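You operate a simulated robot arm through the tools that you are given. There is no shell and no other tool. Be economical: measure what you need, move in short steps, check, and stop when the job is done.

The job below is to be done with a simulated two-armed robot. You get a single attempt, and the scene is never put back.

## Task
Run the card's pull test, then go back to low pressure.
Fine: the load test card; grip pressure, test and aim as on the card, then high pressure, before the run.
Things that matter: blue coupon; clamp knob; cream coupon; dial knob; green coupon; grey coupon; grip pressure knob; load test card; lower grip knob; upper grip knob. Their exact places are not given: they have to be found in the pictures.

Only the result counts: the job must be done as asked and must still hold three seconds after the hand-in. Knocking over, shifting, dropping, spilling or breaking anything else fails it.

## Robot
Two 7-joint arms with fingered hands on one trunk, on a base that drives. Base frame: it is fixed to the floor where the robot stands at the start and does not move with it; the origin is under the middle of the robot, x ahead of it, y to its left, z up. Readings come in cm, degrees, newtons and seconds.
The left shoulder is at the start at [4.6, 12.5, 115.1], the right one opposite. With the tool pointing down near the work surface each hand reaches from about 10 to 80 cm from the robot's upright axis, wherever it stands, measured 20 degrees to its own side. Places, roughly: clamp knob [30, 10, 80]; cream coupon [-100, -150, 100]; dial knob [50, -30, 80]; green coupon [-100, -150, 75]; grey coupon [-100, -175, 100]; grip pressure knob [40, 0, 80]; lower grip knob [40, -10, 80]; upper grip knob [40, -10, 80]. Payload 4 kg a hand.
The TCP of each hand is the grasp point between the finger pads, 2.9 cm short of the fingertips. In the tool frame z runs along the fingers and y along their closing line. Largest opening 10 cm; the body of the gripper starts 3.4 cm behind the TCP. The gripper is a hand of 5 fingers: y runs from the thumb to the fingers, the wrist lies at [-1.5, -10.5, -17.7] in the tool frame, and closing takes about 1.5 s.
Orientation is that of the tool frame in the base frame, as [roll, pitch, yaw] about the fixed x, y, z axes, in that order (R = Rz(yaw) Ry(pitch) Rx(roll)). With the fingers straight down and the wrist toward the robot, the tool's x, y and z point along [0, 1, 0], [1, 0, 0] and [0, 0, -1] of the base frame.

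## Interface
- The arms move only by the tool step_arm. It takes "left_moves", "right_moves" or both (then of equal length, played together; a hand with none holds still); each is a list of rows, each a list of 7 numbers: the shift along the tool's x, y, z in units of 30 mm (1.0 is 30 mm), then the turn, a rotation vector about the tool's x, y, z in units of 4 degrees (1.0 is 4 degrees), then the gripper command, from -1 (shut) to 1 (fully open), values between in proportion. In form: [[tx, ty, tz, rx, ry, rz, grip], ...]. A call has 1 to 10 rows; each row shifts and turns the commanded pose from where the row before left it, along the tool's axes as they then stand. A call with a number of a shift or a turn outside -1 to 1 is refused whole. Rows are played at 5 a second. More than 5 cm and 8.6 degrees between two rows, or a gripper value outside its range, and nothing of the call is played. A pose out of reach is approached as far as the arm can. The call stops where the force on the tool passes 40 N (or 10 N more than at its start, if that is more) or the arm is blocked; 0.2 s more then pass. Each finger travels about 4.5 cm/s and halts on what it meets, pressing with about 33 N; the grip force reading is that of the motor and also rises with nothing between the fingers. The clock runs only during rows and for 0.2 s after the last one: add rows that do not move to give the fingers time. The reply holds the time, the measured pose of the TCP, the force on the tool along the base axes, the opening and the grip force, in the units named above and with some noise, with the torque about the TCP (base axes, N m) and any sound that the robot's microphone picked up, and new pictures: "show" is both (left out), scene, wrist or none (wrist: the cameras of the hands that moved).
- Cameras (640 x 400 px; columns grow to the right, rows downward): "scene" is now at [14.07, -1.81, 127.41]; the picture's right is [-0.22, -0.98, -0.00], its down [-0.61, 0.14, -0.78] and it looks along [0.76, -0.17, -0.63] (base axes); focal length 214 px, centre (320, 200). "left" rides on the left gripper at [-6.6, -8.6, -12.1] in its tool frame; the picture's right is [-0.76, -0.31, 0.58], its down [0.59, -0.70, 0.40] and it looks along [0.28, 0.64, 0.71] (tool axes); focal length 247 px, centre (320, 200). "right" rides on the right gripper at [6.6, -8.6, -12.1] in its tool frame; the picture's right is [-0.76, 0.31, -0.58], its down [-0.59, -0.70, 0.40] and it looks along [-0.28, 0.64, 0.71] (tool axes); focal length 247 px, centre (320, 200).
- move_column(by): slides the trunk up (or, below 0, down) by that many cm; the arms and the scene camera ride with it, the base frame stays. It gives what a move gives, with no picture.
- steer(legs): drives the robot by 1 to 6 legs, each [ahead, turn to the left] in cm and degrees, along the robot's own axes; the way and the turn of a leg run together, so that a leg with both is an arc; at most 150 cm and 180 degrees a leg. The arms and the cameras ride along, it lands a little off, and it stops where it bumps. It gives what a move gives, and a new picture of the scene camera.
- grasp_type(shape, hand): the hand has 5 fingers and takes this shape, open, in about a second: jaw (thumb against the fingers, like two jaws); tri (thumb and two fingers); tip (a fingertip pinch); poke (one finger out to press); point (the index stretched); flat (the hand flat); cup (the hand cupped); fist (a fist). The gripper value then closes the fingers along that shape, each until it touches; the sizes above hold for jaw. It gives what a move gives, with no picture.
- pan_tilt(pan, tilt): turns the head with the scene camera to pan (to the left, within 80 degrees either way) and tilt (down, from -29 to 69), counted from straight ahead of the robot. It gives what a move gives, and a new picture of the scene camera.
- locate(camera, pixels): for up to 12 pixels [column, row] of the newest picture of that camera ("zoom" is the newest enlarged one), the place [x, y, z] in the base frame of the surface seen there, good to about 0.3 cm. It takes no simulated time.
- enlarge(camera, box): a new picture of the part [left, top, right, bottom] of that camera's present view, enlarged. It takes no simulated time.
- finish_job(): hands the job in; it is judged then, once.

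Keep the steps short. Do not move on a guess: measure, check each grasp and each placing, and mend mistakes. In all there are 80 turns and 260 pictures (those below and enlarged ones count). Leave the grippers open and the arms clear of the work at the hand-in unless told otherwise, and finish with a single line.

The tools are called as a command line: name --argument value ..., lists and objects as JSON in quotes. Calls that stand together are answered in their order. step_arm: Moves the arms, as the interface text tells. Its arguments: {"type":"object","properties":{"left_moves":{"type":"array","items":{"type":"array","items":{"type":"number"}}},"right_moves":{"type":"array","items":{"type":"array","items":{"type":"number"}}},"show":{"type":"string","enum":["both","scene","wrist","none"]}},"required":[]} The other tools are called the same way: move_column (by) slides the trunk up or down; grasp_type (shape, hand) gives the hand a shape; steer (legs) drives the base; pan_tilt (pan, tilt) turns the head that bears the scene camera; locate (camera, pixels) gives the place of the surface under pixels of a picture; enlarge (camera, box) takes an enlarged picture of a part of a camera's view; finish_job () hands the job in.

At the start:

```text
time_s: 0.0
left_tool_pos: [58.05, 0.43, 118.28]
left_tcp_rot: [-179.9, 0.0, 90.1]
left_ft_force: [-1.2, 0.1, -0.1]
left_torque: [0.01, 0.0, 0.02]
left_grip_width: 9.95
left_grasp_force: 0.0
left_shape: jaw
right_tool_pos: [43.09, -38.05, 109.28]
right_tcp_rot: [-180.0, -0.1, 90.0]
right_ft_force: [-0.4, 0.3, -0.6]
right_torque: [0.0, 0.0, -0.01]
right_grip_width: 9.97
right_grasp_force: 0.0
right_shape: jaw
trunk travel left (down, up): [-35.0, 39.7]
robot x, y, heading: [-0.04, 0.04, -0.1]
head pan, tilt: [-12.5, 39.0]
```

scene: 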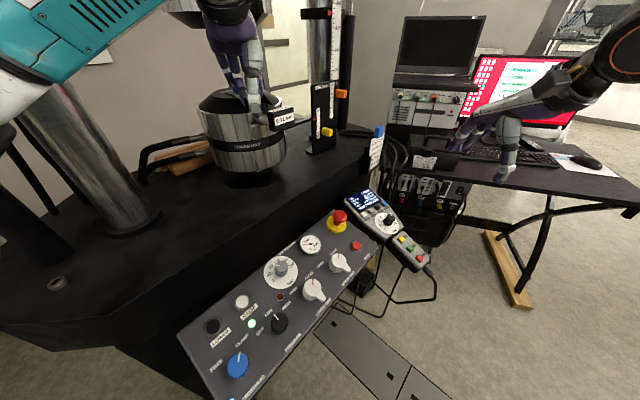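
right: 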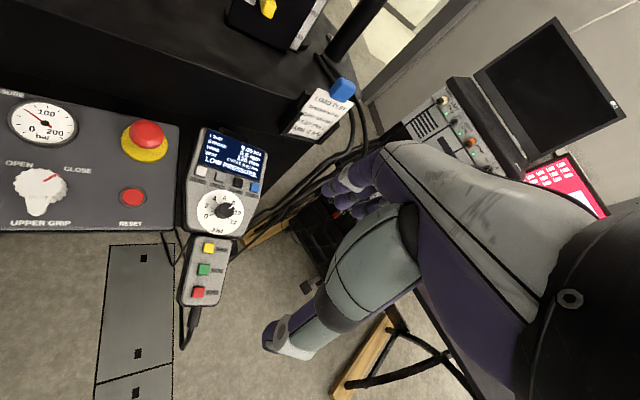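
left: 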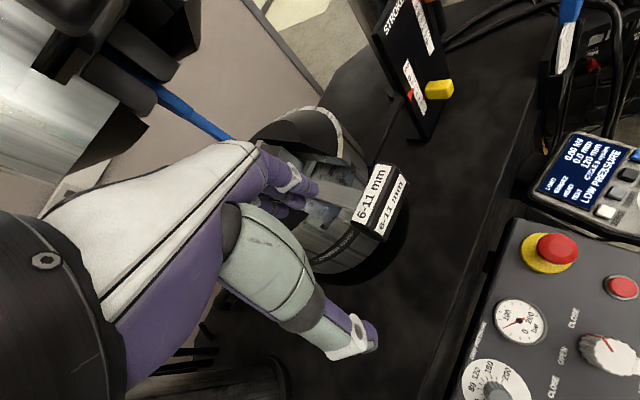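

I see the control panel, the handset with its screen, and the card with a blue clip near (340,100) in the right picture. I'll enlarge these to read them.

enlarge --camera "right" --box '[270, 70, 370, 150]'

enlarge --camera "right" --box '[170, 110, 290, 320]'

enlarge --camera "scene" --box '[170, 190, 390, 400]'

enlarge --camera "scene" --box '[140, 0, 400, 190]'

```text
5.00 times, centred on (320, 110) of right
```

zoom: 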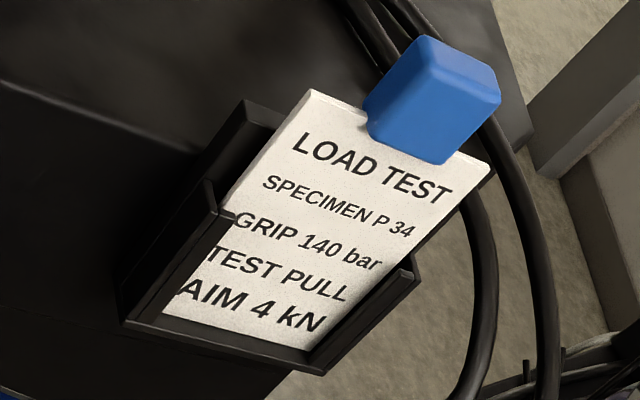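

```text
1.90 times, centred on (230, 215) of right
```

zoom: 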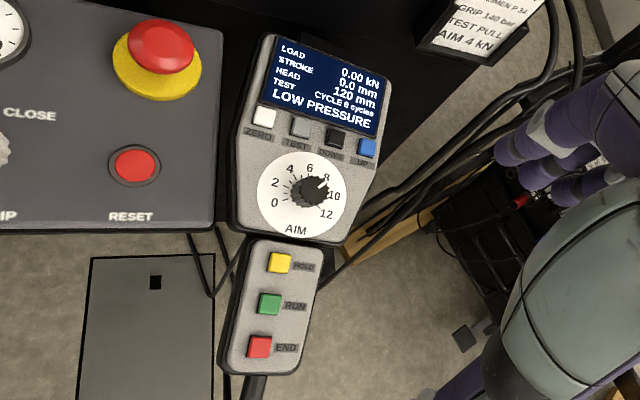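

```text
1.90 times, centred on (280, 295) of scene
```

zoom: 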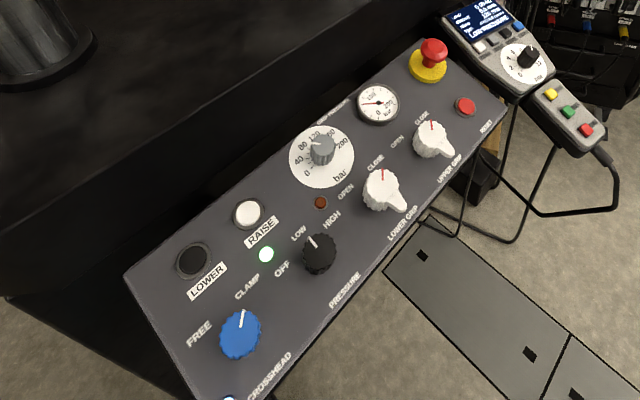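

```text
2.11 times, centred on (270, 95) of scene
```

zoom: 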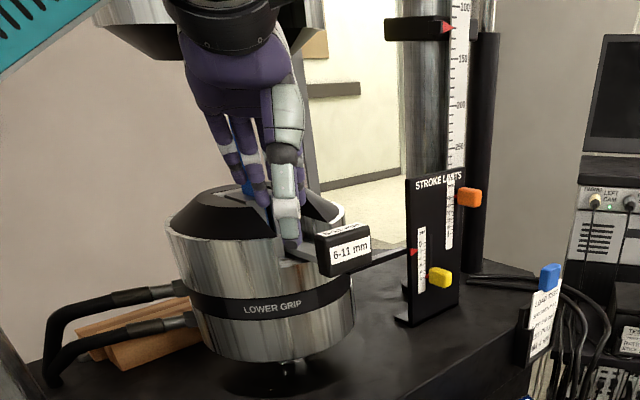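

The card reads: specimen P 34, grip 140 bar, test PULL, aim 4 kN. The screen shows LOW PRESSURE with test CYCLE. Next I'll check the grips and whether a coupon is already in them.

enlarge --camera "left" --box '[240, 100, 420, 280]'

pan_tilt --pan 5 --tilt 5

pan_tilt --pan 0 --tilt 50

```text
2.22 times, centred on (330, 190) of left
```

zoom: 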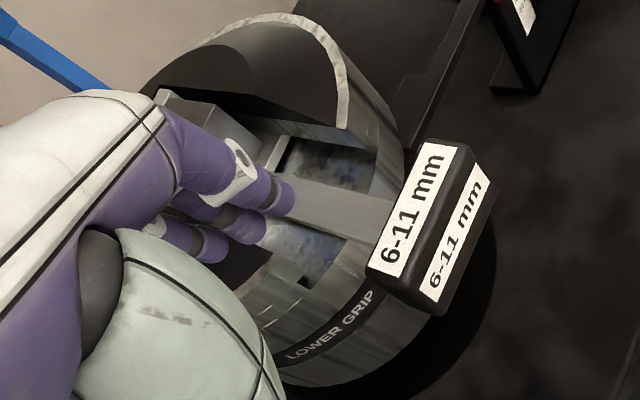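

```text
time_s: 1.0
left_tool_pos: [58.04, 0.43, 118.31]
left_tcp_rot: [179.9, 0.1, 90.1]
left_ft_force: [-0.7, 0.7, -0.3]
left_torque: [0.02, 0.04, 0.02]
left_grip_width: 9.99
left_grasp_force: 0.0
left_shape: jaw
right_tool_pos: [43.06, -37.97, 109.43]
right_tcp_rot: [180.0, -0.1, 90.0]
right_ft_force: [0.9, 0.5, -0.7]
right_torque: [0.0, -0.01, 0.0]
right_grip_width: 9.99
right_grasp_force: 0.0
right_shape: jaw
trunk travel left (down, up): [-35.0, 39.7]
robot x, y, heading: [0.11, -0.33, 0.3]
head pan, tilt: [5.0, 5.0]
```

scene: 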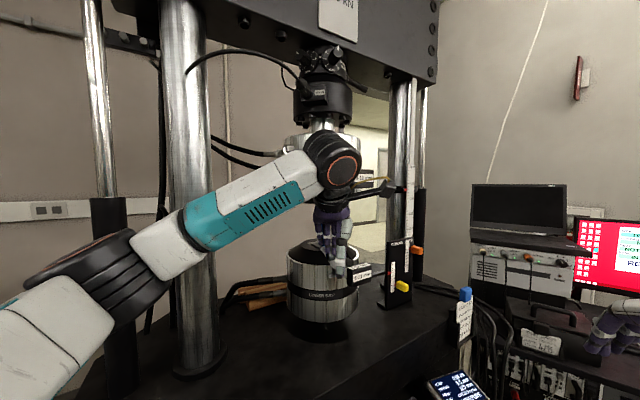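

```text
time_s: 2.1
left_tool_pos: [58.01, 0.36, 118.26]
left_tcp_rot: [180.0, -0.1, 90.0]
left_ft_force: [-1.0, 0.7, -0.5]
left_torque: [-0.01, 0.04, 0.0]
left_grip_width: 9.97
left_grasp_force: 0.0
left_shape: jaw
right_tool_pos: [43.04, -38.15, 109.24]
right_tcp_rot: [180.0, -0.1, 90.0]
right_ft_force: [-0.4, -0.4, 0.1]
right_torque: [0.03, -0.01, -0.03]
right_grip_width: 9.99
right_grasp_force: 0.0
right_shape: jaw
trunk travel left (down, up): [-35.0, 39.7]
robot x, y, heading: [-0.09, -0.07, 0.0]
head pan, tilt: [0.0, 50.0]
```

scene: 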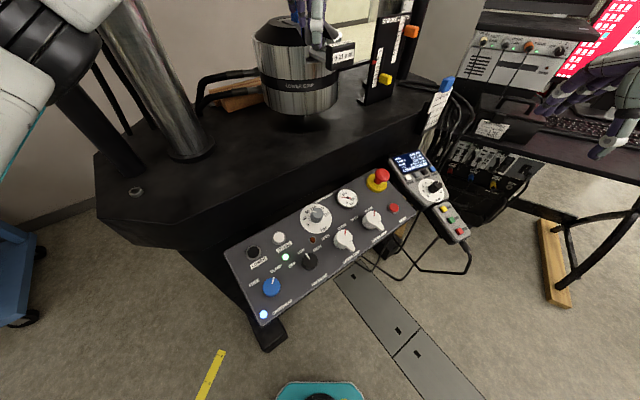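

The left arm hides the grips. I'll draw it back and to the left, then look up at the crosshead and grips.

step_arm --left_moves '[[1, 0, 0, 0, 0, 0, 1], [1, 0, 0, 0, 0, 0, 1], [1, -1, 0, 0, 0, 0, 1], [1, -1, 0, 0, 0, 0, 1], [1, -1, 0, 0, 0, 0, 1], [1, -1, 0, 0, 0, 0, 1], [1, -1, 0, 0, 0, 0, 1], [1, -1, 0, 0, 0, 0, 1], [1, -1, 0, 0, 0, 0, 1], [0, -1, 0, 0, 0, 0, 1]]' --show "none"

pan_tilt --pan -5 --tilt 10

pan_tilt --pan -80 --tilt 25

```text
time_s: 4.3
left_tool_pos: [33.58, 27.43, 118.33]
left_tcp_rot: [180.0, 0.0, 90.0]
left_ft_force: [-0.1, 0.6, -0.4]
left_torque: [-0.01, 0.02, 0.01]
left_grip_width: 9.97
left_grasp_force: 0.1
left_shape: jaw
right_tool_pos: [43.11, -38.12, 109.32]
right_tcp_rot: [-180.0, 0.0, 90.1]
right_ft_force: [0.1, -0.2, -0.3]
right_torque: [0.0, 0.02, 0.0]
right_grip_width: 9.97
right_grasp_force: 0.0
right_shape: jaw
trunk travel left (down, up): [-35.0, 39.7]
robot x, y, heading: [-0.19, 0.11, -0.1]
head pan, tilt: [0.0, 50.0]
```

```text
time_s: 5.4
left_tool_pos: [33.7, 27.53, 118.27]
left_tcp_rot: [-180.0, 0.0, 90.1]
left_ft_force: [-0.9, -0.2, 0.1]
left_torque: [0.05, -0.02, -0.01]
left_grip_width: 9.99
left_grasp_force: 0.1
left_shape: jaw
right_tool_pos: [43.17, -38.02, 109.27]
right_tcp_rot: [-180.0, 0.0, 90.0]
right_ft_force: [0.1, 0.5, 1.0]
right_torque: [0.0, 0.01, 0.0]
right_grip_width: 9.98
right_grasp_force: 0.0
right_shape: jaw
trunk travel left (down, up): [-35.0, 39.7]
robot x, y, heading: [0.09, 0.11, 0.0]
head pan, tilt: [-5.0, 10.0]
```

scene: 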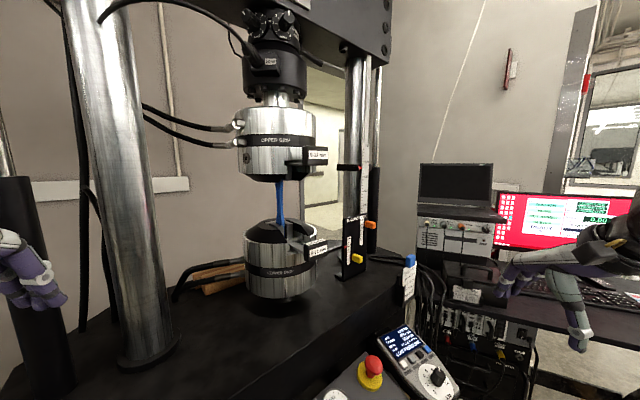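

```text
time_s: 6.9
left_tool_pos: [33.79, 27.44, 118.41]
left_tcp_rot: [180.0, 0.1, 90.1]
left_ft_force: [-0.5, 0.9, 0.7]
left_torque: [-0.02, 0.05, 0.01]
left_grip_width: 9.96
left_grasp_force: 0.0
left_shape: jaw
right_tool_pos: [43.08, -38.02, 109.32]
right_tcp_rot: [180.0, 0.0, 90.0]
right_ft_force: [0.2, -0.3, 0.2]
right_torque: [0.02, 0.0, -0.01]
right_grip_width: 9.98
right_grasp_force: 0.1
right_shape: jaw
trunk travel left (down, up): [-35.0, 39.7]
robot x, y, heading: [0.38, -0.07, 0.2]
head pan, tilt: [-80.0, 25.0]
```

scene: 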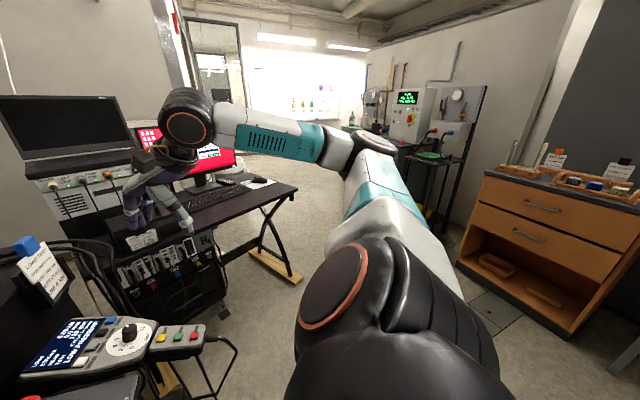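

A blue coupon stands in the grips and the others are on a cabinet. I'll enlarge both to read the markings.

enlarge --camera "scene" --box '[480, 130, 640, 230]'

pan_tilt --pan -5 --tilt 15

enlarge --camera "scene" --box '[220, 60, 400, 180]'

enlarge --camera "scene" --box '[220, 140, 400, 280]'

enlarge --camera "scene" --box '[490, 160, 640, 240]'

```text
4.00 times, centred on (560, 180) of scene
```

zoom: 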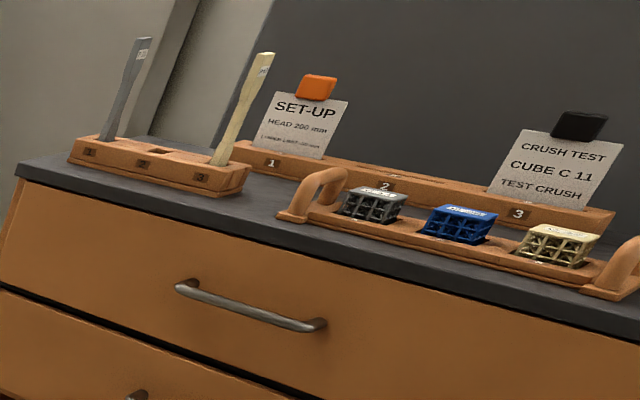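

```text
time_s: 8.3
left_tool_pos: [33.76, 27.42, 118.32]
left_tcp_rot: [-179.9, 0.1, 90.1]
left_ft_force: [0.4, -0.4, -0.4]
left_torque: [-0.02, 0.01, -0.03]
left_grip_width: 9.98
left_grasp_force: 0.1
left_shape: jaw
right_tool_pos: [43.18, -38.07, 109.34]
right_tcp_rot: [180.0, 0.2, 90.0]
right_ft_force: [1.3, -0.1, -0.2]
right_torque: [0.01, -0.01, -0.03]
right_grip_width: 9.97
right_grasp_force: 0.1
right_shape: jaw
trunk travel left (down, up): [-35.0, 39.7]
robot x, y, heading: [-0.05, -0.14, -0.0]
head pan, tilt: [-5.0, 15.0]
```

scene: 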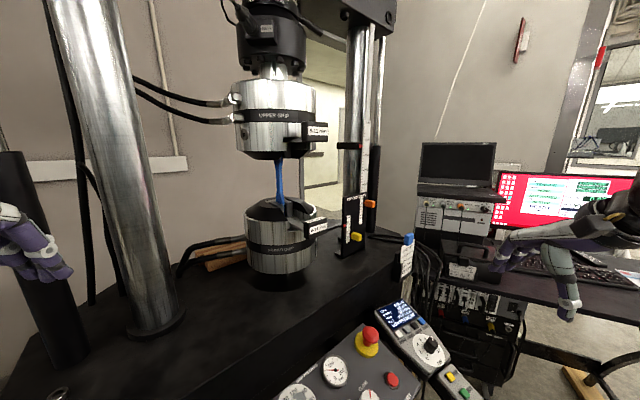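

```text
3.33 times, centred on (310, 120) of scene
```

zoom: 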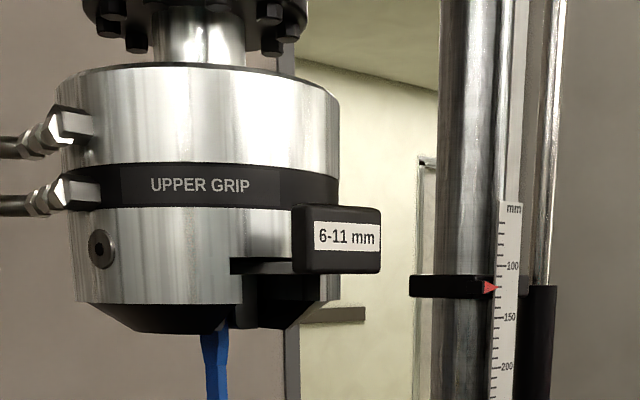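

```text
2.86 times, centred on (310, 210) of scene
```

zoom: 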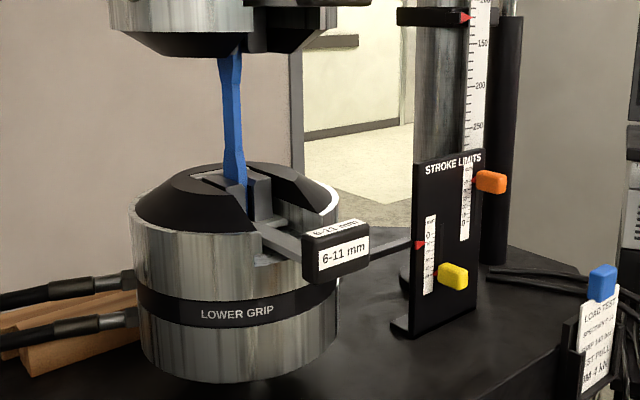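

```text
4.27 times, centred on (565, 200) of scene
```

zoom: 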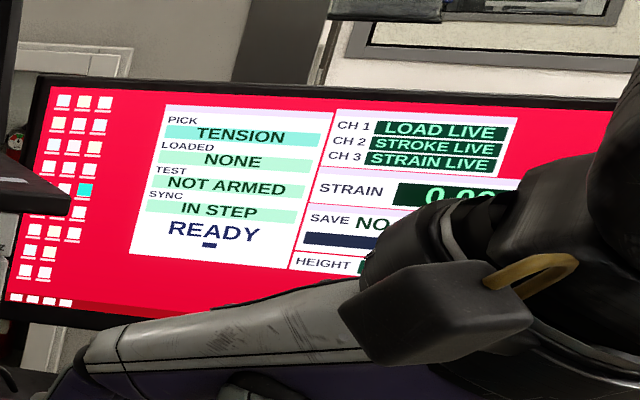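

The blue coupon is in the grips and rack slot 2 is empty. I'll compare the coupon markings to find which one is P 34.

enlarge --camera "scene" --box '[255, 140, 305, 220]'

pan_tilt --pan -80 --tilt 25

enlarge --camera "scene" --box '[500, 135, 570, 180]'

enlarge --camera "scene" --box '[460, 230, 580, 310]'

pan_tilt --pan 0 --tilt 60

enlarge --camera "scene" --box '[210, 140, 410, 310]'

```text
5.00 times, centred on (280, 180) of scene
```

zoom: 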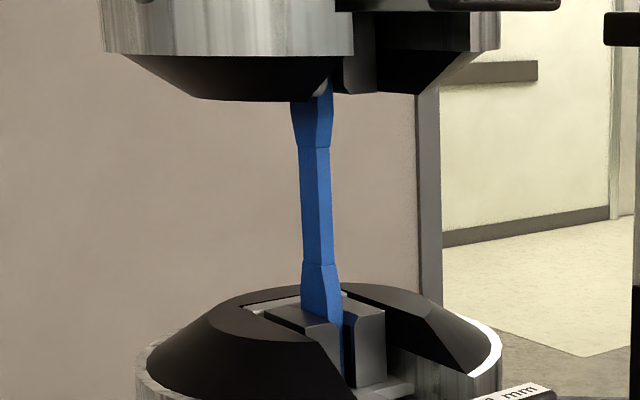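

```text
time_s: 9.8
left_tool_pos: [33.82, 27.43, 118.26]
left_tcp_rot: [179.9, 0.0, 90.1]
left_ft_force: [-0.7, 0.4, -0.9]
left_torque: [0.01, -0.01, 0.02]
left_grip_width: 9.99
left_grasp_force: 0.1
left_shape: jaw
right_tool_pos: [43.06, -37.95, 109.43]
right_tcp_rot: [179.9, 0.0, 90.1]
right_ft_force: [0.0, 0.3, 0.1]
right_torque: [0.02, 0.0, -0.05]
right_grip_width: 9.98
right_grasp_force: 0.1
right_shape: jaw
trunk travel left (down, up): [-35.0, 39.7]
robot x, y, heading: [0.02, 0.12, -0.3]
head pan, tilt: [-80.0, 25.0]
```

scene: 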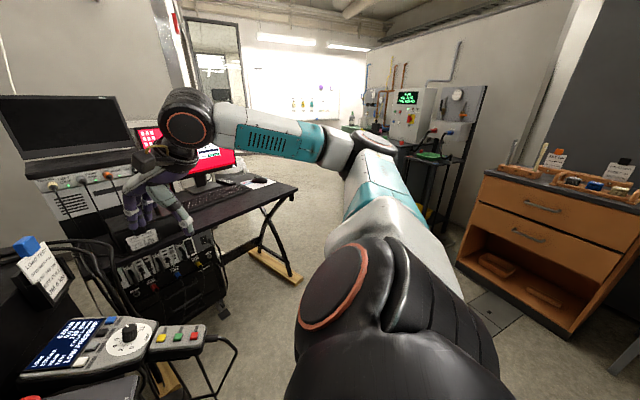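

```text
8.89 times, centred on (535, 158) of scene
```

zoom: 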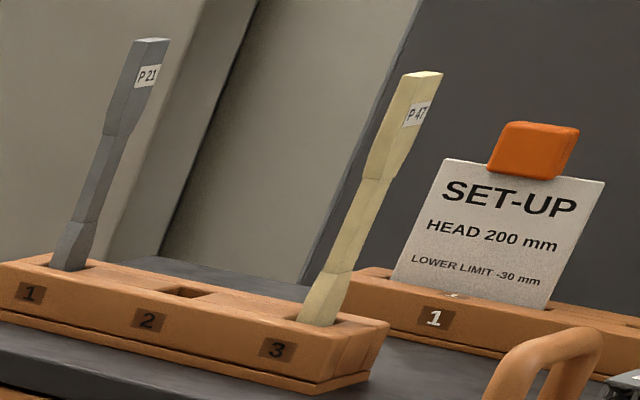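

```text
5.00 times, centred on (520, 270) of scene
```

zoom: 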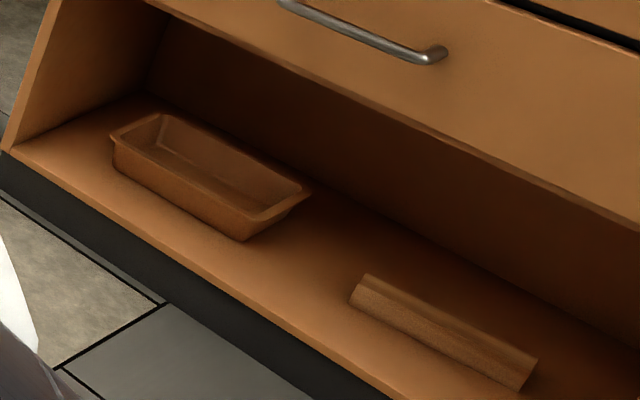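

```text
time_s: 11.3
left_tool_pos: [33.62, 27.41, 118.38]
left_tcp_rot: [180.0, -0.1, 90.0]
left_ft_force: [0.4, 0.7, -1.1]
left_torque: [0.03, 0.0, -0.01]
left_grip_width: 9.97
left_grasp_force: 0.0
left_shape: jaw
right_tool_pos: [43.01, -37.95, 109.39]
right_tcp_rot: [-179.9, 0.0, 90.0]
right_ft_force: [-0.4, -0.2, -0.2]
right_torque: [0.03, -0.01, -0.01]
right_grip_width: 9.98
right_grasp_force: 0.0
right_shape: jaw
trunk travel left (down, up): [-35.0, 39.7]
robot x, y, heading: [0.1, -0.07, 0.0]
head pan, tilt: [0.0, 60.0]
```

scene: 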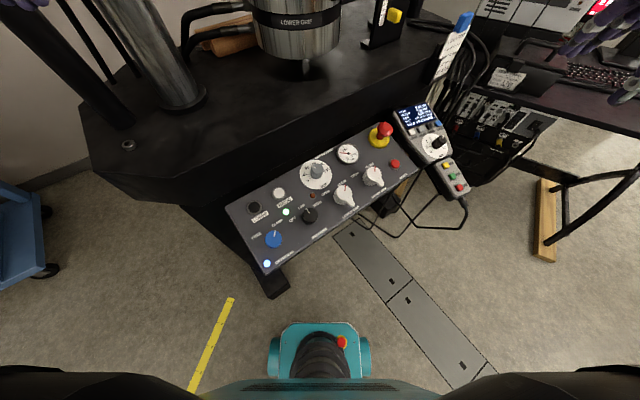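

```text
2.35 times, centred on (310, 225) of scene
```

zoom: 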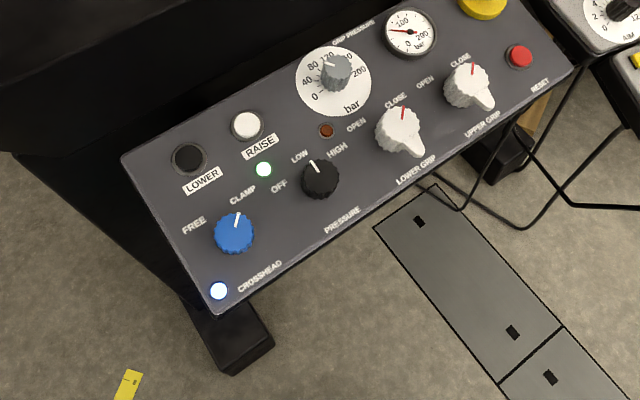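

Both grip knobs point to CLOSE, the crosshead is at CLAMP, pressure is LOW and the dial sits near 90–100 bar. The rack holds P 21 and P 47, so blue could be P 34. I'll look from another side for its label and measure the controls.

locate --camera "zoom" --pixels '[[337, 70], [345, 92], [320, 175], [320, 200], [318, 98], [235, 233], [400, 130], [410, 40], [130, 160], [570, 65], [210, 300], [470, 85]]'

pan_tilt --pan -5 --tilt 15

locate --camera "scene" --pixels '[[278, 163], [281, 180], [280, 195], [272, 120], [318, 131], [407, 255], [300, 150]]'

```text
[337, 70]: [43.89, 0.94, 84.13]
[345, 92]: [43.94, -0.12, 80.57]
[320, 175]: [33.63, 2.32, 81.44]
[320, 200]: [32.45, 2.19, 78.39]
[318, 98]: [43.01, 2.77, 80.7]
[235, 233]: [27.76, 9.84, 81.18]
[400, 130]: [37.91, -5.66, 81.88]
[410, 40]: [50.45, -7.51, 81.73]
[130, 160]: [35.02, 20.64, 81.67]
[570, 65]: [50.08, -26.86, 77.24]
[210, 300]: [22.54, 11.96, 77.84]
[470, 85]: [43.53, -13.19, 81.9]
```

```text
time_s: 12.4
left_tool_pos: [33.73, 27.43, 118.39]
left_tcp_rot: [-180.0, 0.0, 90.1]
left_ft_force: [-0.2, -0.4, 0.1]
left_torque: [-0.04, 0.01, -0.02]
left_grip_width: 9.98
left_grasp_force: 0.1
left_shape: jaw
right_tool_pos: [43.15, -38.06, 109.31]
right_tcp_rot: [179.9, 0.1, 90.0]
right_ft_force: [1.2, 0.9, -0.9]
right_torque: [0.06, 0.0, 0.02]
right_grip_width: 9.97
right_grasp_force: 0.1
right_shape: jaw
trunk travel left (down, up): [-35.0, 39.7]
robot x, y, heading: [-0.19, 0.09, -0.1]
head pan, tilt: [-5.0, 15.0]
```

scene: 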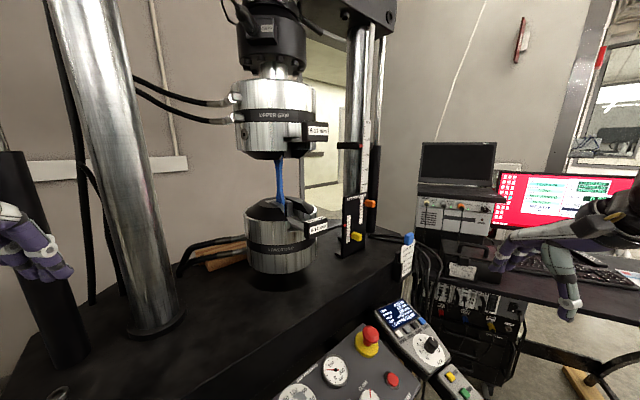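

```text
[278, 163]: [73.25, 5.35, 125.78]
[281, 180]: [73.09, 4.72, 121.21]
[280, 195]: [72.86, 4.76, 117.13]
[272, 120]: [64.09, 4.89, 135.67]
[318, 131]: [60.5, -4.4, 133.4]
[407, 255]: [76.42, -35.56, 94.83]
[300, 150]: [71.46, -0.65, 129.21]
```

I'll zoom in on the open slots of the upper and lower grips for a label.

enlarge --camera "scene" --box '[265, 135, 315, 165]'

enlarge --camera "scene" --box '[380, 290, 480, 400]'

enlarge --camera "left" --box '[0, 0, 640, 400]'

```text
12.80 times, centred on (290, 150) of scene
```

zoom: 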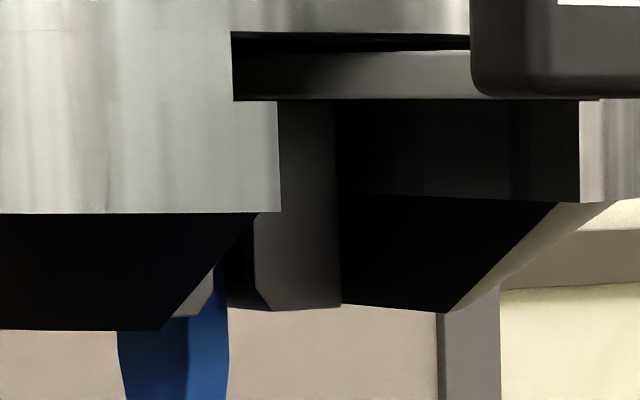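

```text
3.64 times, centred on (430, 345) of scene
```

zoom: 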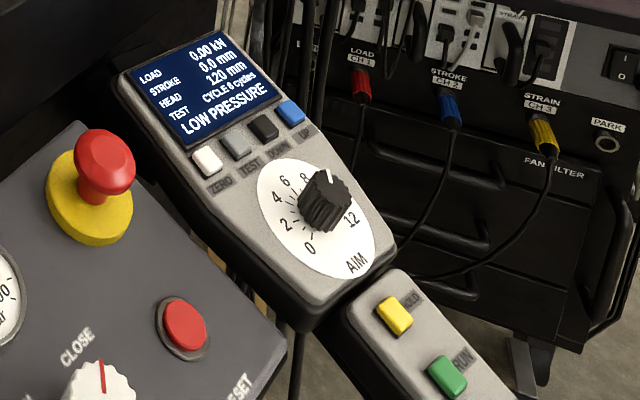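

```text
1.00 times, centred on (320, 200) of left (not enlarged: the box is as wide or as high as the picture)
```

zoom: 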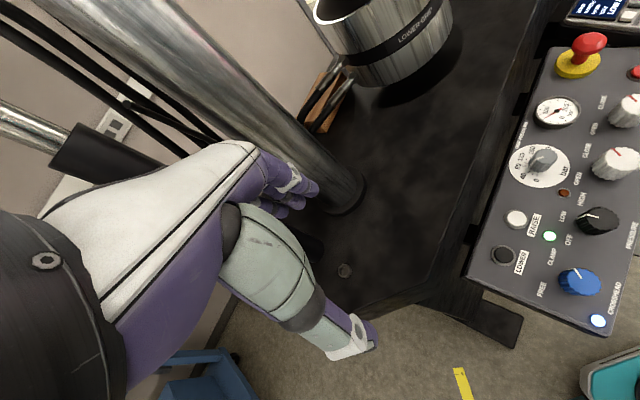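

I can't see a label, but P 21 and P 47 are in the rack and blue's slot 2 is empty, so I take blue as loaded. I'll look straight down at the dial and the handset to read both scales accurately.

enlarge --camera "left" --box '[480, 80, 640, 250]'

pan_tilt --pan -15 --tilt 55

enlarge --camera "scene" --box '[210, 140, 290, 200]'

enlarge --camera "scene" --box '[340, 90, 420, 200]'

```text
2.35 times, centred on (560, 165) of left
```

zoom: 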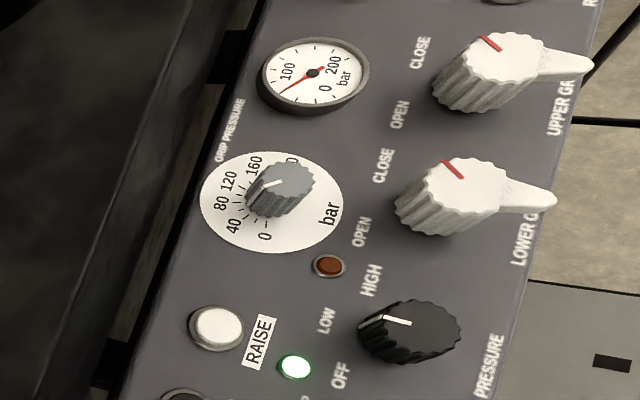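

```text
time_s: 13.5
left_tool_pos: [33.76, 27.41, 118.25]
left_tcp_rot: [-180.0, 0.0, 90.0]
left_ft_force: [-0.8, -0.9, -0.2]
left_torque: [-0.01, 0.03, 0.0]
left_grip_width: 9.99
left_grasp_force: 0.0
left_shape: jaw
right_tool_pos: [43.08, -38.07, 109.44]
right_tcp_rot: [-180.0, 0.0, 90.0]
right_ft_force: [-0.2, 0.4, -0.3]
right_torque: [0.03, 0.02, 0.03]
right_grip_width: 9.98
right_grasp_force: 0.0
right_shape: jaw
trunk travel left (down, up): [-35.0, 39.7]
robot x, y, heading: [-0.13, -0.09, 0.0]
head pan, tilt: [-15.0, 55.0]
```

scene: 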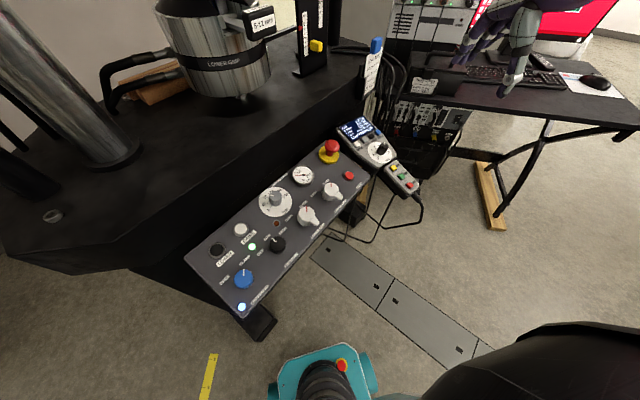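

```text
6.67 times, centred on (250, 170) of scene
```

zoom: 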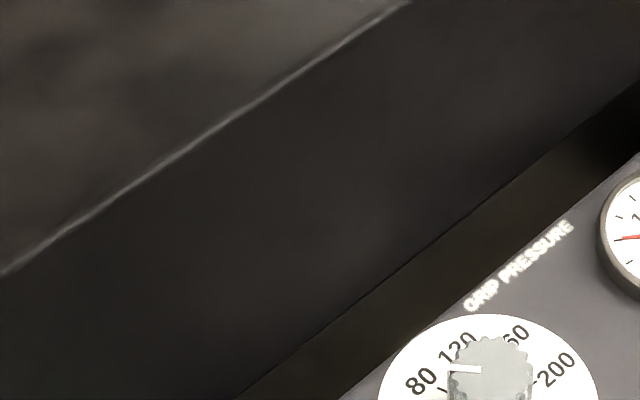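

```text
3.64 times, centred on (380, 145) of scene
```

zoom: 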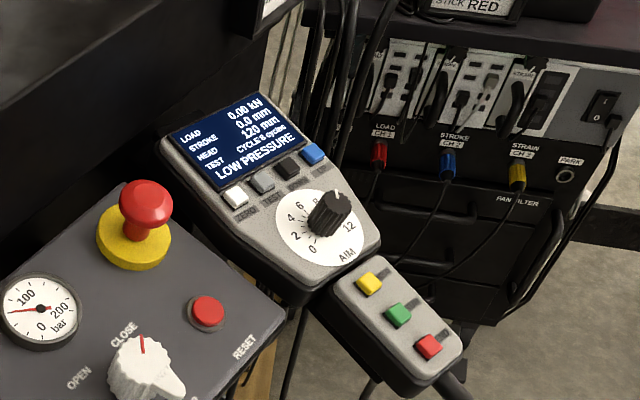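

I'll take a tighter enlargement of the dial at (275,200) and the AIM dial at (380,150), and also locate the scale labels.

enlarge --camera "scene" --box '[355, 130, 405, 165]'

enlarge --camera "scene" --box '[250, 183, 300, 220]'

```text
11.43 times, centred on (380, 148) of scene
```

zoom: 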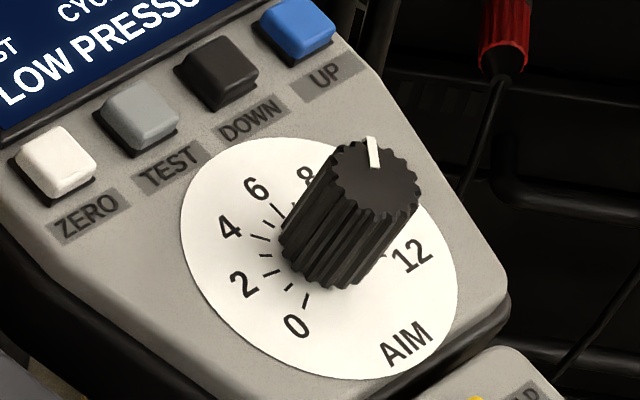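

```text
10.81 times, centred on (275, 202) of scene
```

zoom: 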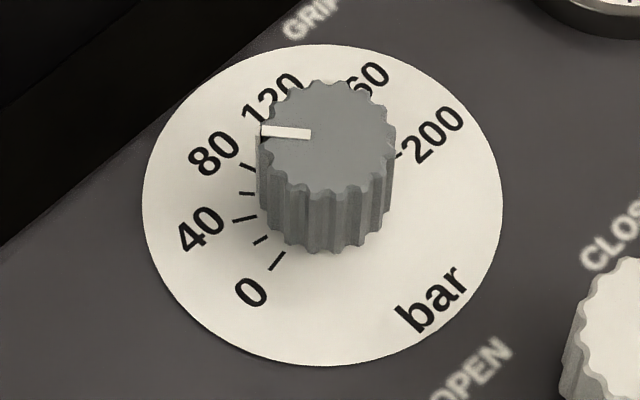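

The dial pointer reads about 60 bar and needs roughly 80° clockwise. AIM reads about 8 and needs to go back to 4. I'll measure the dial plate and knob.

locate --camera "zoom" --pixels '[[150, 195], [495, 215], [322, 355], [322, 52], [325, 138], [268, 138], [388, 138], [325, 90], [325, 180], [250, 293], [432, 135], [325, 243]]'

enlarge --camera "scene" --box '[355, 130, 405, 165]'

locate --camera "zoom" --pixels '[[190, 235], [300, 360], [445, 330], [255, 150], [377, 185], [340, 200], [412, 185], [377, 150], [60, 155], [145, 110], [450, 395], [20, 225]]'

```text
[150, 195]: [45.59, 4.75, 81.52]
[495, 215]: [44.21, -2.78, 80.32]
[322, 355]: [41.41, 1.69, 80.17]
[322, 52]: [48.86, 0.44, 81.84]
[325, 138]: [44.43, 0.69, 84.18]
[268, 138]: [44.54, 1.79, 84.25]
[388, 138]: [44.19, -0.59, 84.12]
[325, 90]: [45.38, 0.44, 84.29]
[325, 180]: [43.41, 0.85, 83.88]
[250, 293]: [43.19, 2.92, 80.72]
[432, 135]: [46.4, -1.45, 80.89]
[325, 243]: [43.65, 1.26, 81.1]
```

```text
11.43 times, centred on (380, 148) of scene
```

zoom: 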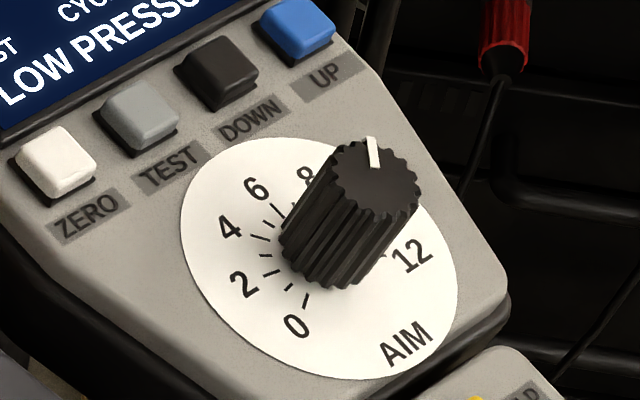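

```text
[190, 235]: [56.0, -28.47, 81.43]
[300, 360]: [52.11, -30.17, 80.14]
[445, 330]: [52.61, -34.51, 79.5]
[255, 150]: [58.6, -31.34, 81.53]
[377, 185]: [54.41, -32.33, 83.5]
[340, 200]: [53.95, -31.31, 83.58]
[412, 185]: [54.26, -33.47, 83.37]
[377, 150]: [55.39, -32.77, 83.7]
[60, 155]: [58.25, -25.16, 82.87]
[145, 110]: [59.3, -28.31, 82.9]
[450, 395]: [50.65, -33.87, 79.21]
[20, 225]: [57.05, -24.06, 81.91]
```

The dial axis is at about (45,1), its plate at z 81, and the panel leans about 14° toward me. I'll check where the table edge is and put the left hand in a small pinch shape.

locate --camera "scene" --pixels '[[250, 150], [240, 165], [300, 130], [225, 183], [268, 168], [200, 160], [330, 150], [333, 158]]'

grasp_type --hand "left" --shape "tri"

step_arm --left_moves '[[-0.94, 0.31, 0.6, 0, 0, 0, 0], [-0.94, 0.31, 0.6, 0, 0, 0, 0], [-0.94, 0.31, 0.6, 0, 0, 0, 0], [-0.94, 0.31, 0.6, 0, 0, 0, 0], [-0.94, 0.31, 0.6, 0, 0, 0, 0], [-0.94, 0.31, 0.6, 0, 0, 0, 0], [-0.94, 0.31, 0.6, 0, 0, 0, 0], [-0.94, 0.31, 0.6, 0, 0, 0, 0], [-0.94, 0.31, 0.6, 0, 0, 0, 0], [-0.94, 0.31, 0.6, 0, 0, 0, 0]]'

```text
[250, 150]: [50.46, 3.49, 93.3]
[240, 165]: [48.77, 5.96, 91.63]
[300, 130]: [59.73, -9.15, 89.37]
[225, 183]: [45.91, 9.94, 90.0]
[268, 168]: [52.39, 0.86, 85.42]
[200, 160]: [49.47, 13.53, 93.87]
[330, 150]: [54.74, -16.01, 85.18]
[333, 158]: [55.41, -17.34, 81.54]
```

```text
time_s: 14.4
left_tool_pos: [33.76, 27.44, 118.43]
left_tcp_rot: [-180.0, 0.0, 90.1]
left_ft_force: [0.2, 0.4, 0.0]
left_torque: [0.01, 0.02, 0.05]
left_grip_width: 10.01
left_grasp_force: 0.0
left_shape: tri
right_tool_pos: [42.94, -38.02, 109.35]
right_tcp_rot: [179.9, 0.0, 90.0]
right_ft_force: [-0.3, 0.0, 0.5]
right_torque: [0.0, -0.02, 0.0]
right_grip_width: 10.0
right_grasp_force: 0.1
right_shape: jaw
trunk travel left (down, up): [-35.0, 39.7]
robot x, y, heading: [0.1, -0.06, 0.1]
head pan, tilt: [-15.0, 55.0]
```

```text
time_s: 16.6
left_tool_pos: [43.54, -0.68, 100.48]
left_tcp_rot: [180.0, 0.0, 90.1]
left_ft_force: [0.7, -0.4, 0.4]
left_torque: [-0.05, 0.01, 0.0]
left_grip_width: 5.01
left_grasp_force: 0.1
left_shape: tri
right_tool_pos: [43.13, -38.1, 109.26]
right_tcp_rot: [-179.8, 0.0, 89.9]
right_ft_force: [-0.4, 0.1, -0.1]
right_torque: [0.05, 0.0, 0.01]
right_grip_width: 9.99
right_grasp_force: 0.1
right_shape: jaw
trunk travel left (down, up): [-35.0, 39.7]
robot x, y, heading: [-0.0, -0.27, 0.1]
head pan, tilt: [-15.0, 55.0]
```

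scene: 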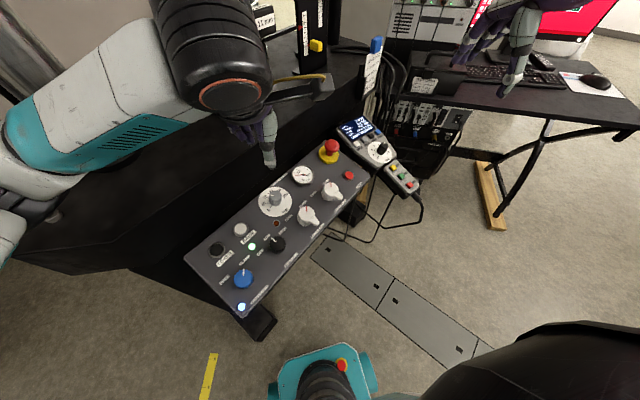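
left: 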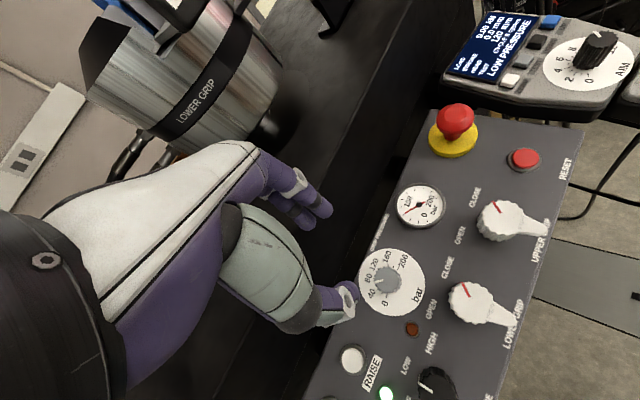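

The hand is above the dial at a 5 cm opening. I'll go down to about z 92, tilt to match the panel, and look again.

step_arm --left_moves '[[0, 0, 0, -0.92, 0.72, 0, 0], [0, 0, 0, -0.92, 0.72, 0, 0], [0, 0, 0, -0.92, 0.72, 0, 0], [0, 0, 0.5, 0, 0, 0, 0], [0, 0, 0.5, 0, 0, 0, 0]]'

```text
time_s: 17.8
left_tool_pos: [43.97, -0.3, 97.51]
left_tcp_rot: [168.9, -8.6, 90.9]
left_ft_force: [0.2, -0.3, 0.3]
left_torque: [0.01, -0.02, 0.0]
left_grip_width: 5.03
left_grasp_force: 0.0
left_shape: tri
right_tool_pos: [43.04, -38.14, 109.38]
right_tcp_rot: [180.0, 0.0, 90.0]
right_ft_force: [0.0, 0.0, -0.3]
right_torque: [0.04, 0.02, 0.0]
right_grip_width: 9.99
right_grasp_force: 0.1
right_shape: jaw
trunk travel left (down, up): [-35.0, 39.7]
robot x, y, heading: [-0.1, 0.09, 0.2]
head pan, tilt: [-15.0, 55.0]
```

scene: 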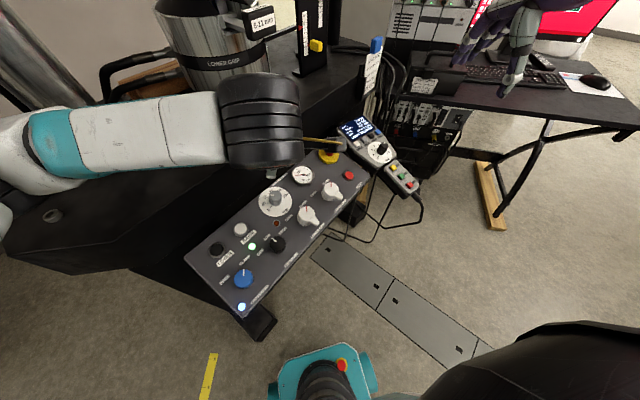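
left: 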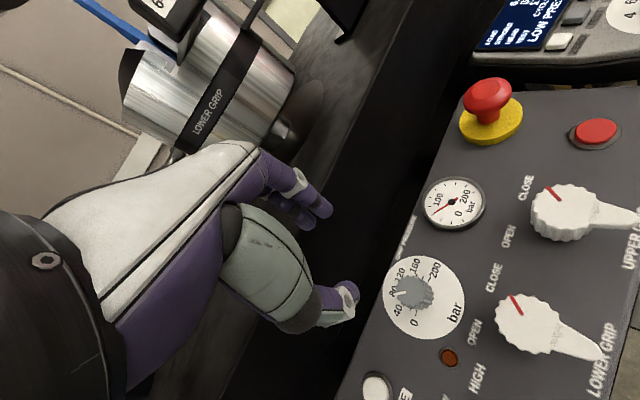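

The wrist picture agrees with the geometry: I need to shift about (-2.2, -1.3) cm. I'll centre and go down to about 5 cm above the grasp height.

step_arm --left_moves '[[-0.42, -0.73, 0, 0, 0, 0, 0], [0, 0, 0.8, 0, 0, 0, 0], [0, 0, 0.8, 0, 0, 0, 0], [0, 0, 0.8, 0, 0, 0, 0], [0, 0, 0.7, 0, 0, 0, 0]]'

```text
time_s: 19.0
left_tool_pos: [43.77, -0.22, 88.03]
left_tcp_rot: [168.4, -8.7, 91.0]
left_ft_force: [0.5, -0.4, -0.4]
left_torque: [-0.01, 0.01, 0.02]
left_grip_width: 5.02
left_grasp_force: 0.1
left_shape: tri
right_tool_pos: [43.06, -38.28, 109.44]
right_tcp_rot: [-180.0, -0.1, 90.1]
right_ft_force: [0.4, -0.4, 0.6]
right_torque: [-0.03, -0.02, -0.04]
right_grip_width: 9.99
right_grasp_force: 0.1
right_shape: jaw
trunk travel left (down, up): [-35.0, 39.7]
robot x, y, heading: [0.15, 0.04, -0.3]
head pan, tilt: [-15.0, 55.0]
```

scene: 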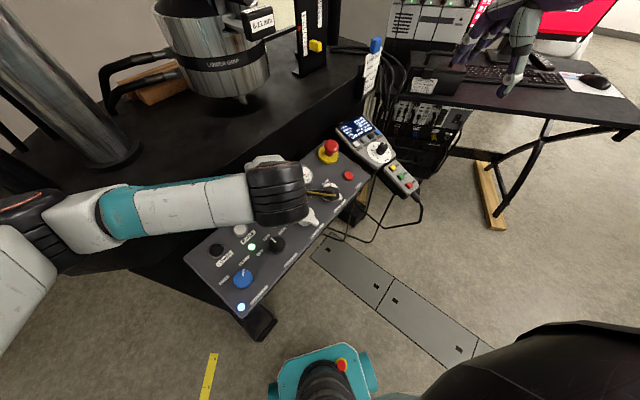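
left: 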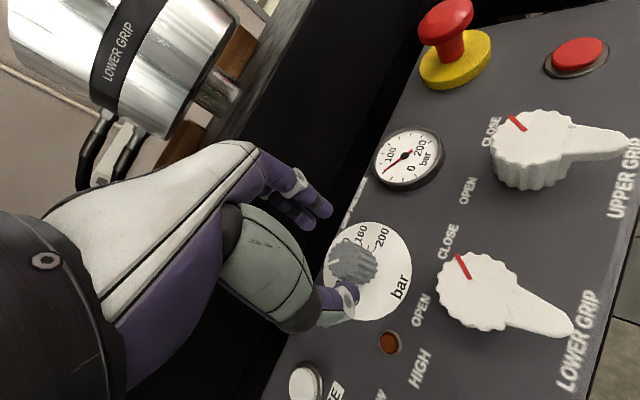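

I'll check the knob's position with the left camera before the last descent.

enlarge --camera "left" --box '[300, 190, 440, 340]'

locate --camera "left" --pixels '[[345, 252], [355, 262], [365, 258], [340, 262], [350, 275], [338, 312]]'

```text
2.67 times, centred on (370, 265) of left
```

zoom: 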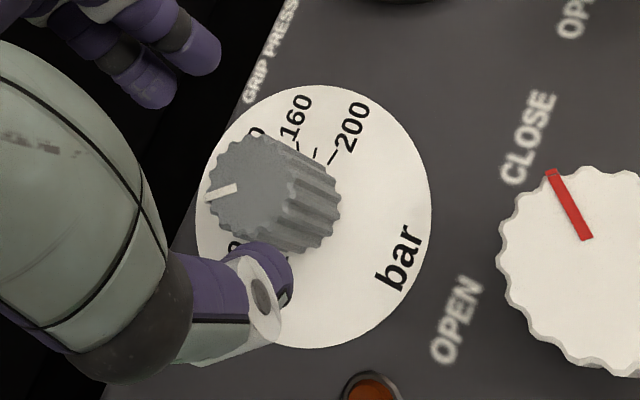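

```text
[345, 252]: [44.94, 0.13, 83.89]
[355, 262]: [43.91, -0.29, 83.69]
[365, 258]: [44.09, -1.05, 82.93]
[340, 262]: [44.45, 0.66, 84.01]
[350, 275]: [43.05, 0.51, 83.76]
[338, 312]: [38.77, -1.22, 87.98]
```

The knob lines up. I'll locate the fingertips to be sure they straddle it evenly.

locate --camera "left" --pixels '[[322, 208], [312, 220], [345, 290], [355, 297], [300, 215], [328, 200]]'

```text
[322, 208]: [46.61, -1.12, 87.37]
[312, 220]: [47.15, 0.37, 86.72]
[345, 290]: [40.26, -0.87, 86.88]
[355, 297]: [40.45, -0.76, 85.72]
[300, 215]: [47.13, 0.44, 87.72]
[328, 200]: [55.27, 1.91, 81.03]
```

The fingers straddle the axis. I'll go down 3.4 cm and close gently.

step_arm --left_moves '[[0.1, 0, 0.4, 0, 0, 0, 0], [0, 0, 0.4, 0, 0, 0, 0], [0, 0, 0.35, 0, 0, 0, 0], [0, 0, 0, 0, 0, 0, -0.5], [0, 0, 0, 0, 0, 0, -0.8], [0, 0, 0, 0, 0, 0, -1], [0, 0, 0, 0, 0, 0, -1], [0, 0, 0, 0, 0, 0, -1], [0, 0, 0, 0, 0, 0, -1], [0, 0, 0, 0, 0, 0, -1]]' --show "wrist"

enlarge --camera "left" --box '[230, 170, 410, 330]'

```text
time_s: 21.4
left_tool_pos: [47.64, 0.55, 90.17]
left_tcp_rot: [160.9, -8.0, 92.6]
left_ft_force: [-0.3, 0.5, 0.3]
left_torque: [0.03, 0.02, 0.0]
left_grip_width: 0.0
left_grasp_force: 33.2
left_shape: tri
right_tool_pos: [43.11, -38.18, 109.35]
right_tcp_rot: [179.5, -0.3, 90.3]
right_ft_force: [0.0, 0.2, -0.1]
right_torque: [-0.02, -0.02, -0.03]
right_grip_width: 10.01
right_grasp_force: 0.1
right_shape: jaw
trunk travel left (down, up): [-35.0, 39.7]
robot x, y, heading: [0.34, -0.11, -1.1]
head pan, tilt: [-15.0, 55.0]
stopped in row 10 (left hand): the arm was blocked; the commanded pose is now the measured one
```

left: 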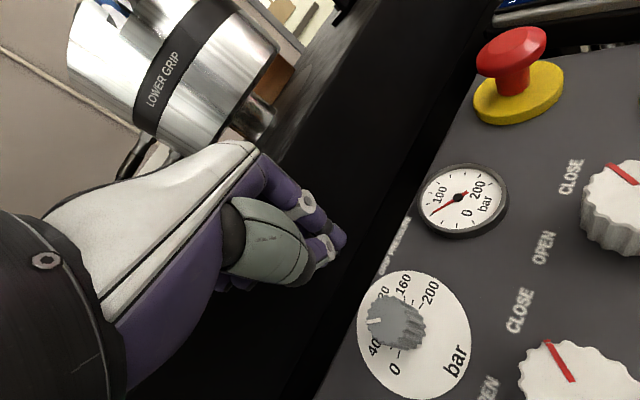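

```text
2.50 times, centred on (320, 250) of left
```

zoom: 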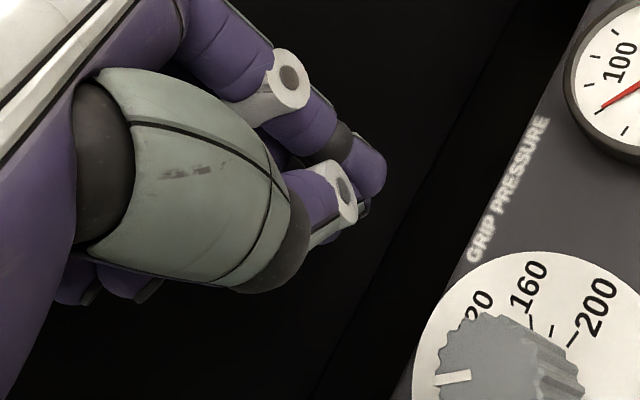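

The hand was pushed off the knob and closed empty, and something blocked the arm. I'll look at the scene to find what touched.

pan_tilt --pan 20 --tilt 50

locate --camera "left" --pixels '[[395, 310], [370, 290], [340, 235], [322, 262], [350, 190], [380, 250]]'

```text
time_s: 22.4
left_tool_pos: [47.73, 0.62, 90.07]
left_tcp_rot: [161.0, -8.1, 92.2]
left_ft_force: [-0.3, 0.6, 0.3]
left_torque: [0.0, -0.01, 0.02]
left_grip_width: 0.0
left_grasp_force: 33.2
left_shape: tri
right_tool_pos: [42.92, -38.23, 109.56]
right_tcp_rot: [179.7, -0.1, 90.0]
right_ft_force: [0.0, -0.3, 0.0]
right_torque: [0.01, -0.01, 0.0]
right_grip_width: 10.0
right_grasp_force: 0.0
right_shape: jaw
trunk travel left (down, up): [-35.0, 39.7]
robot x, y, heading: [0.4, 0.26, -1.1]
head pan, tilt: [20.0, 50.0]
```

scene: 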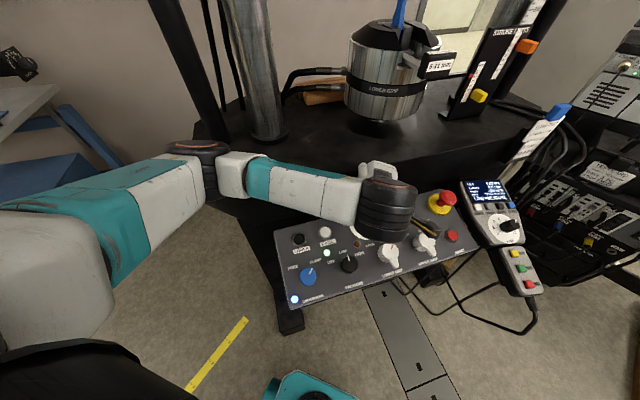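

```text
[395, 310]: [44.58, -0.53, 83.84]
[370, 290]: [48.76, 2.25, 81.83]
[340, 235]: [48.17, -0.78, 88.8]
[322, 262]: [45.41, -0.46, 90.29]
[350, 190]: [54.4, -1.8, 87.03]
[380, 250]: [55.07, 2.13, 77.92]
```

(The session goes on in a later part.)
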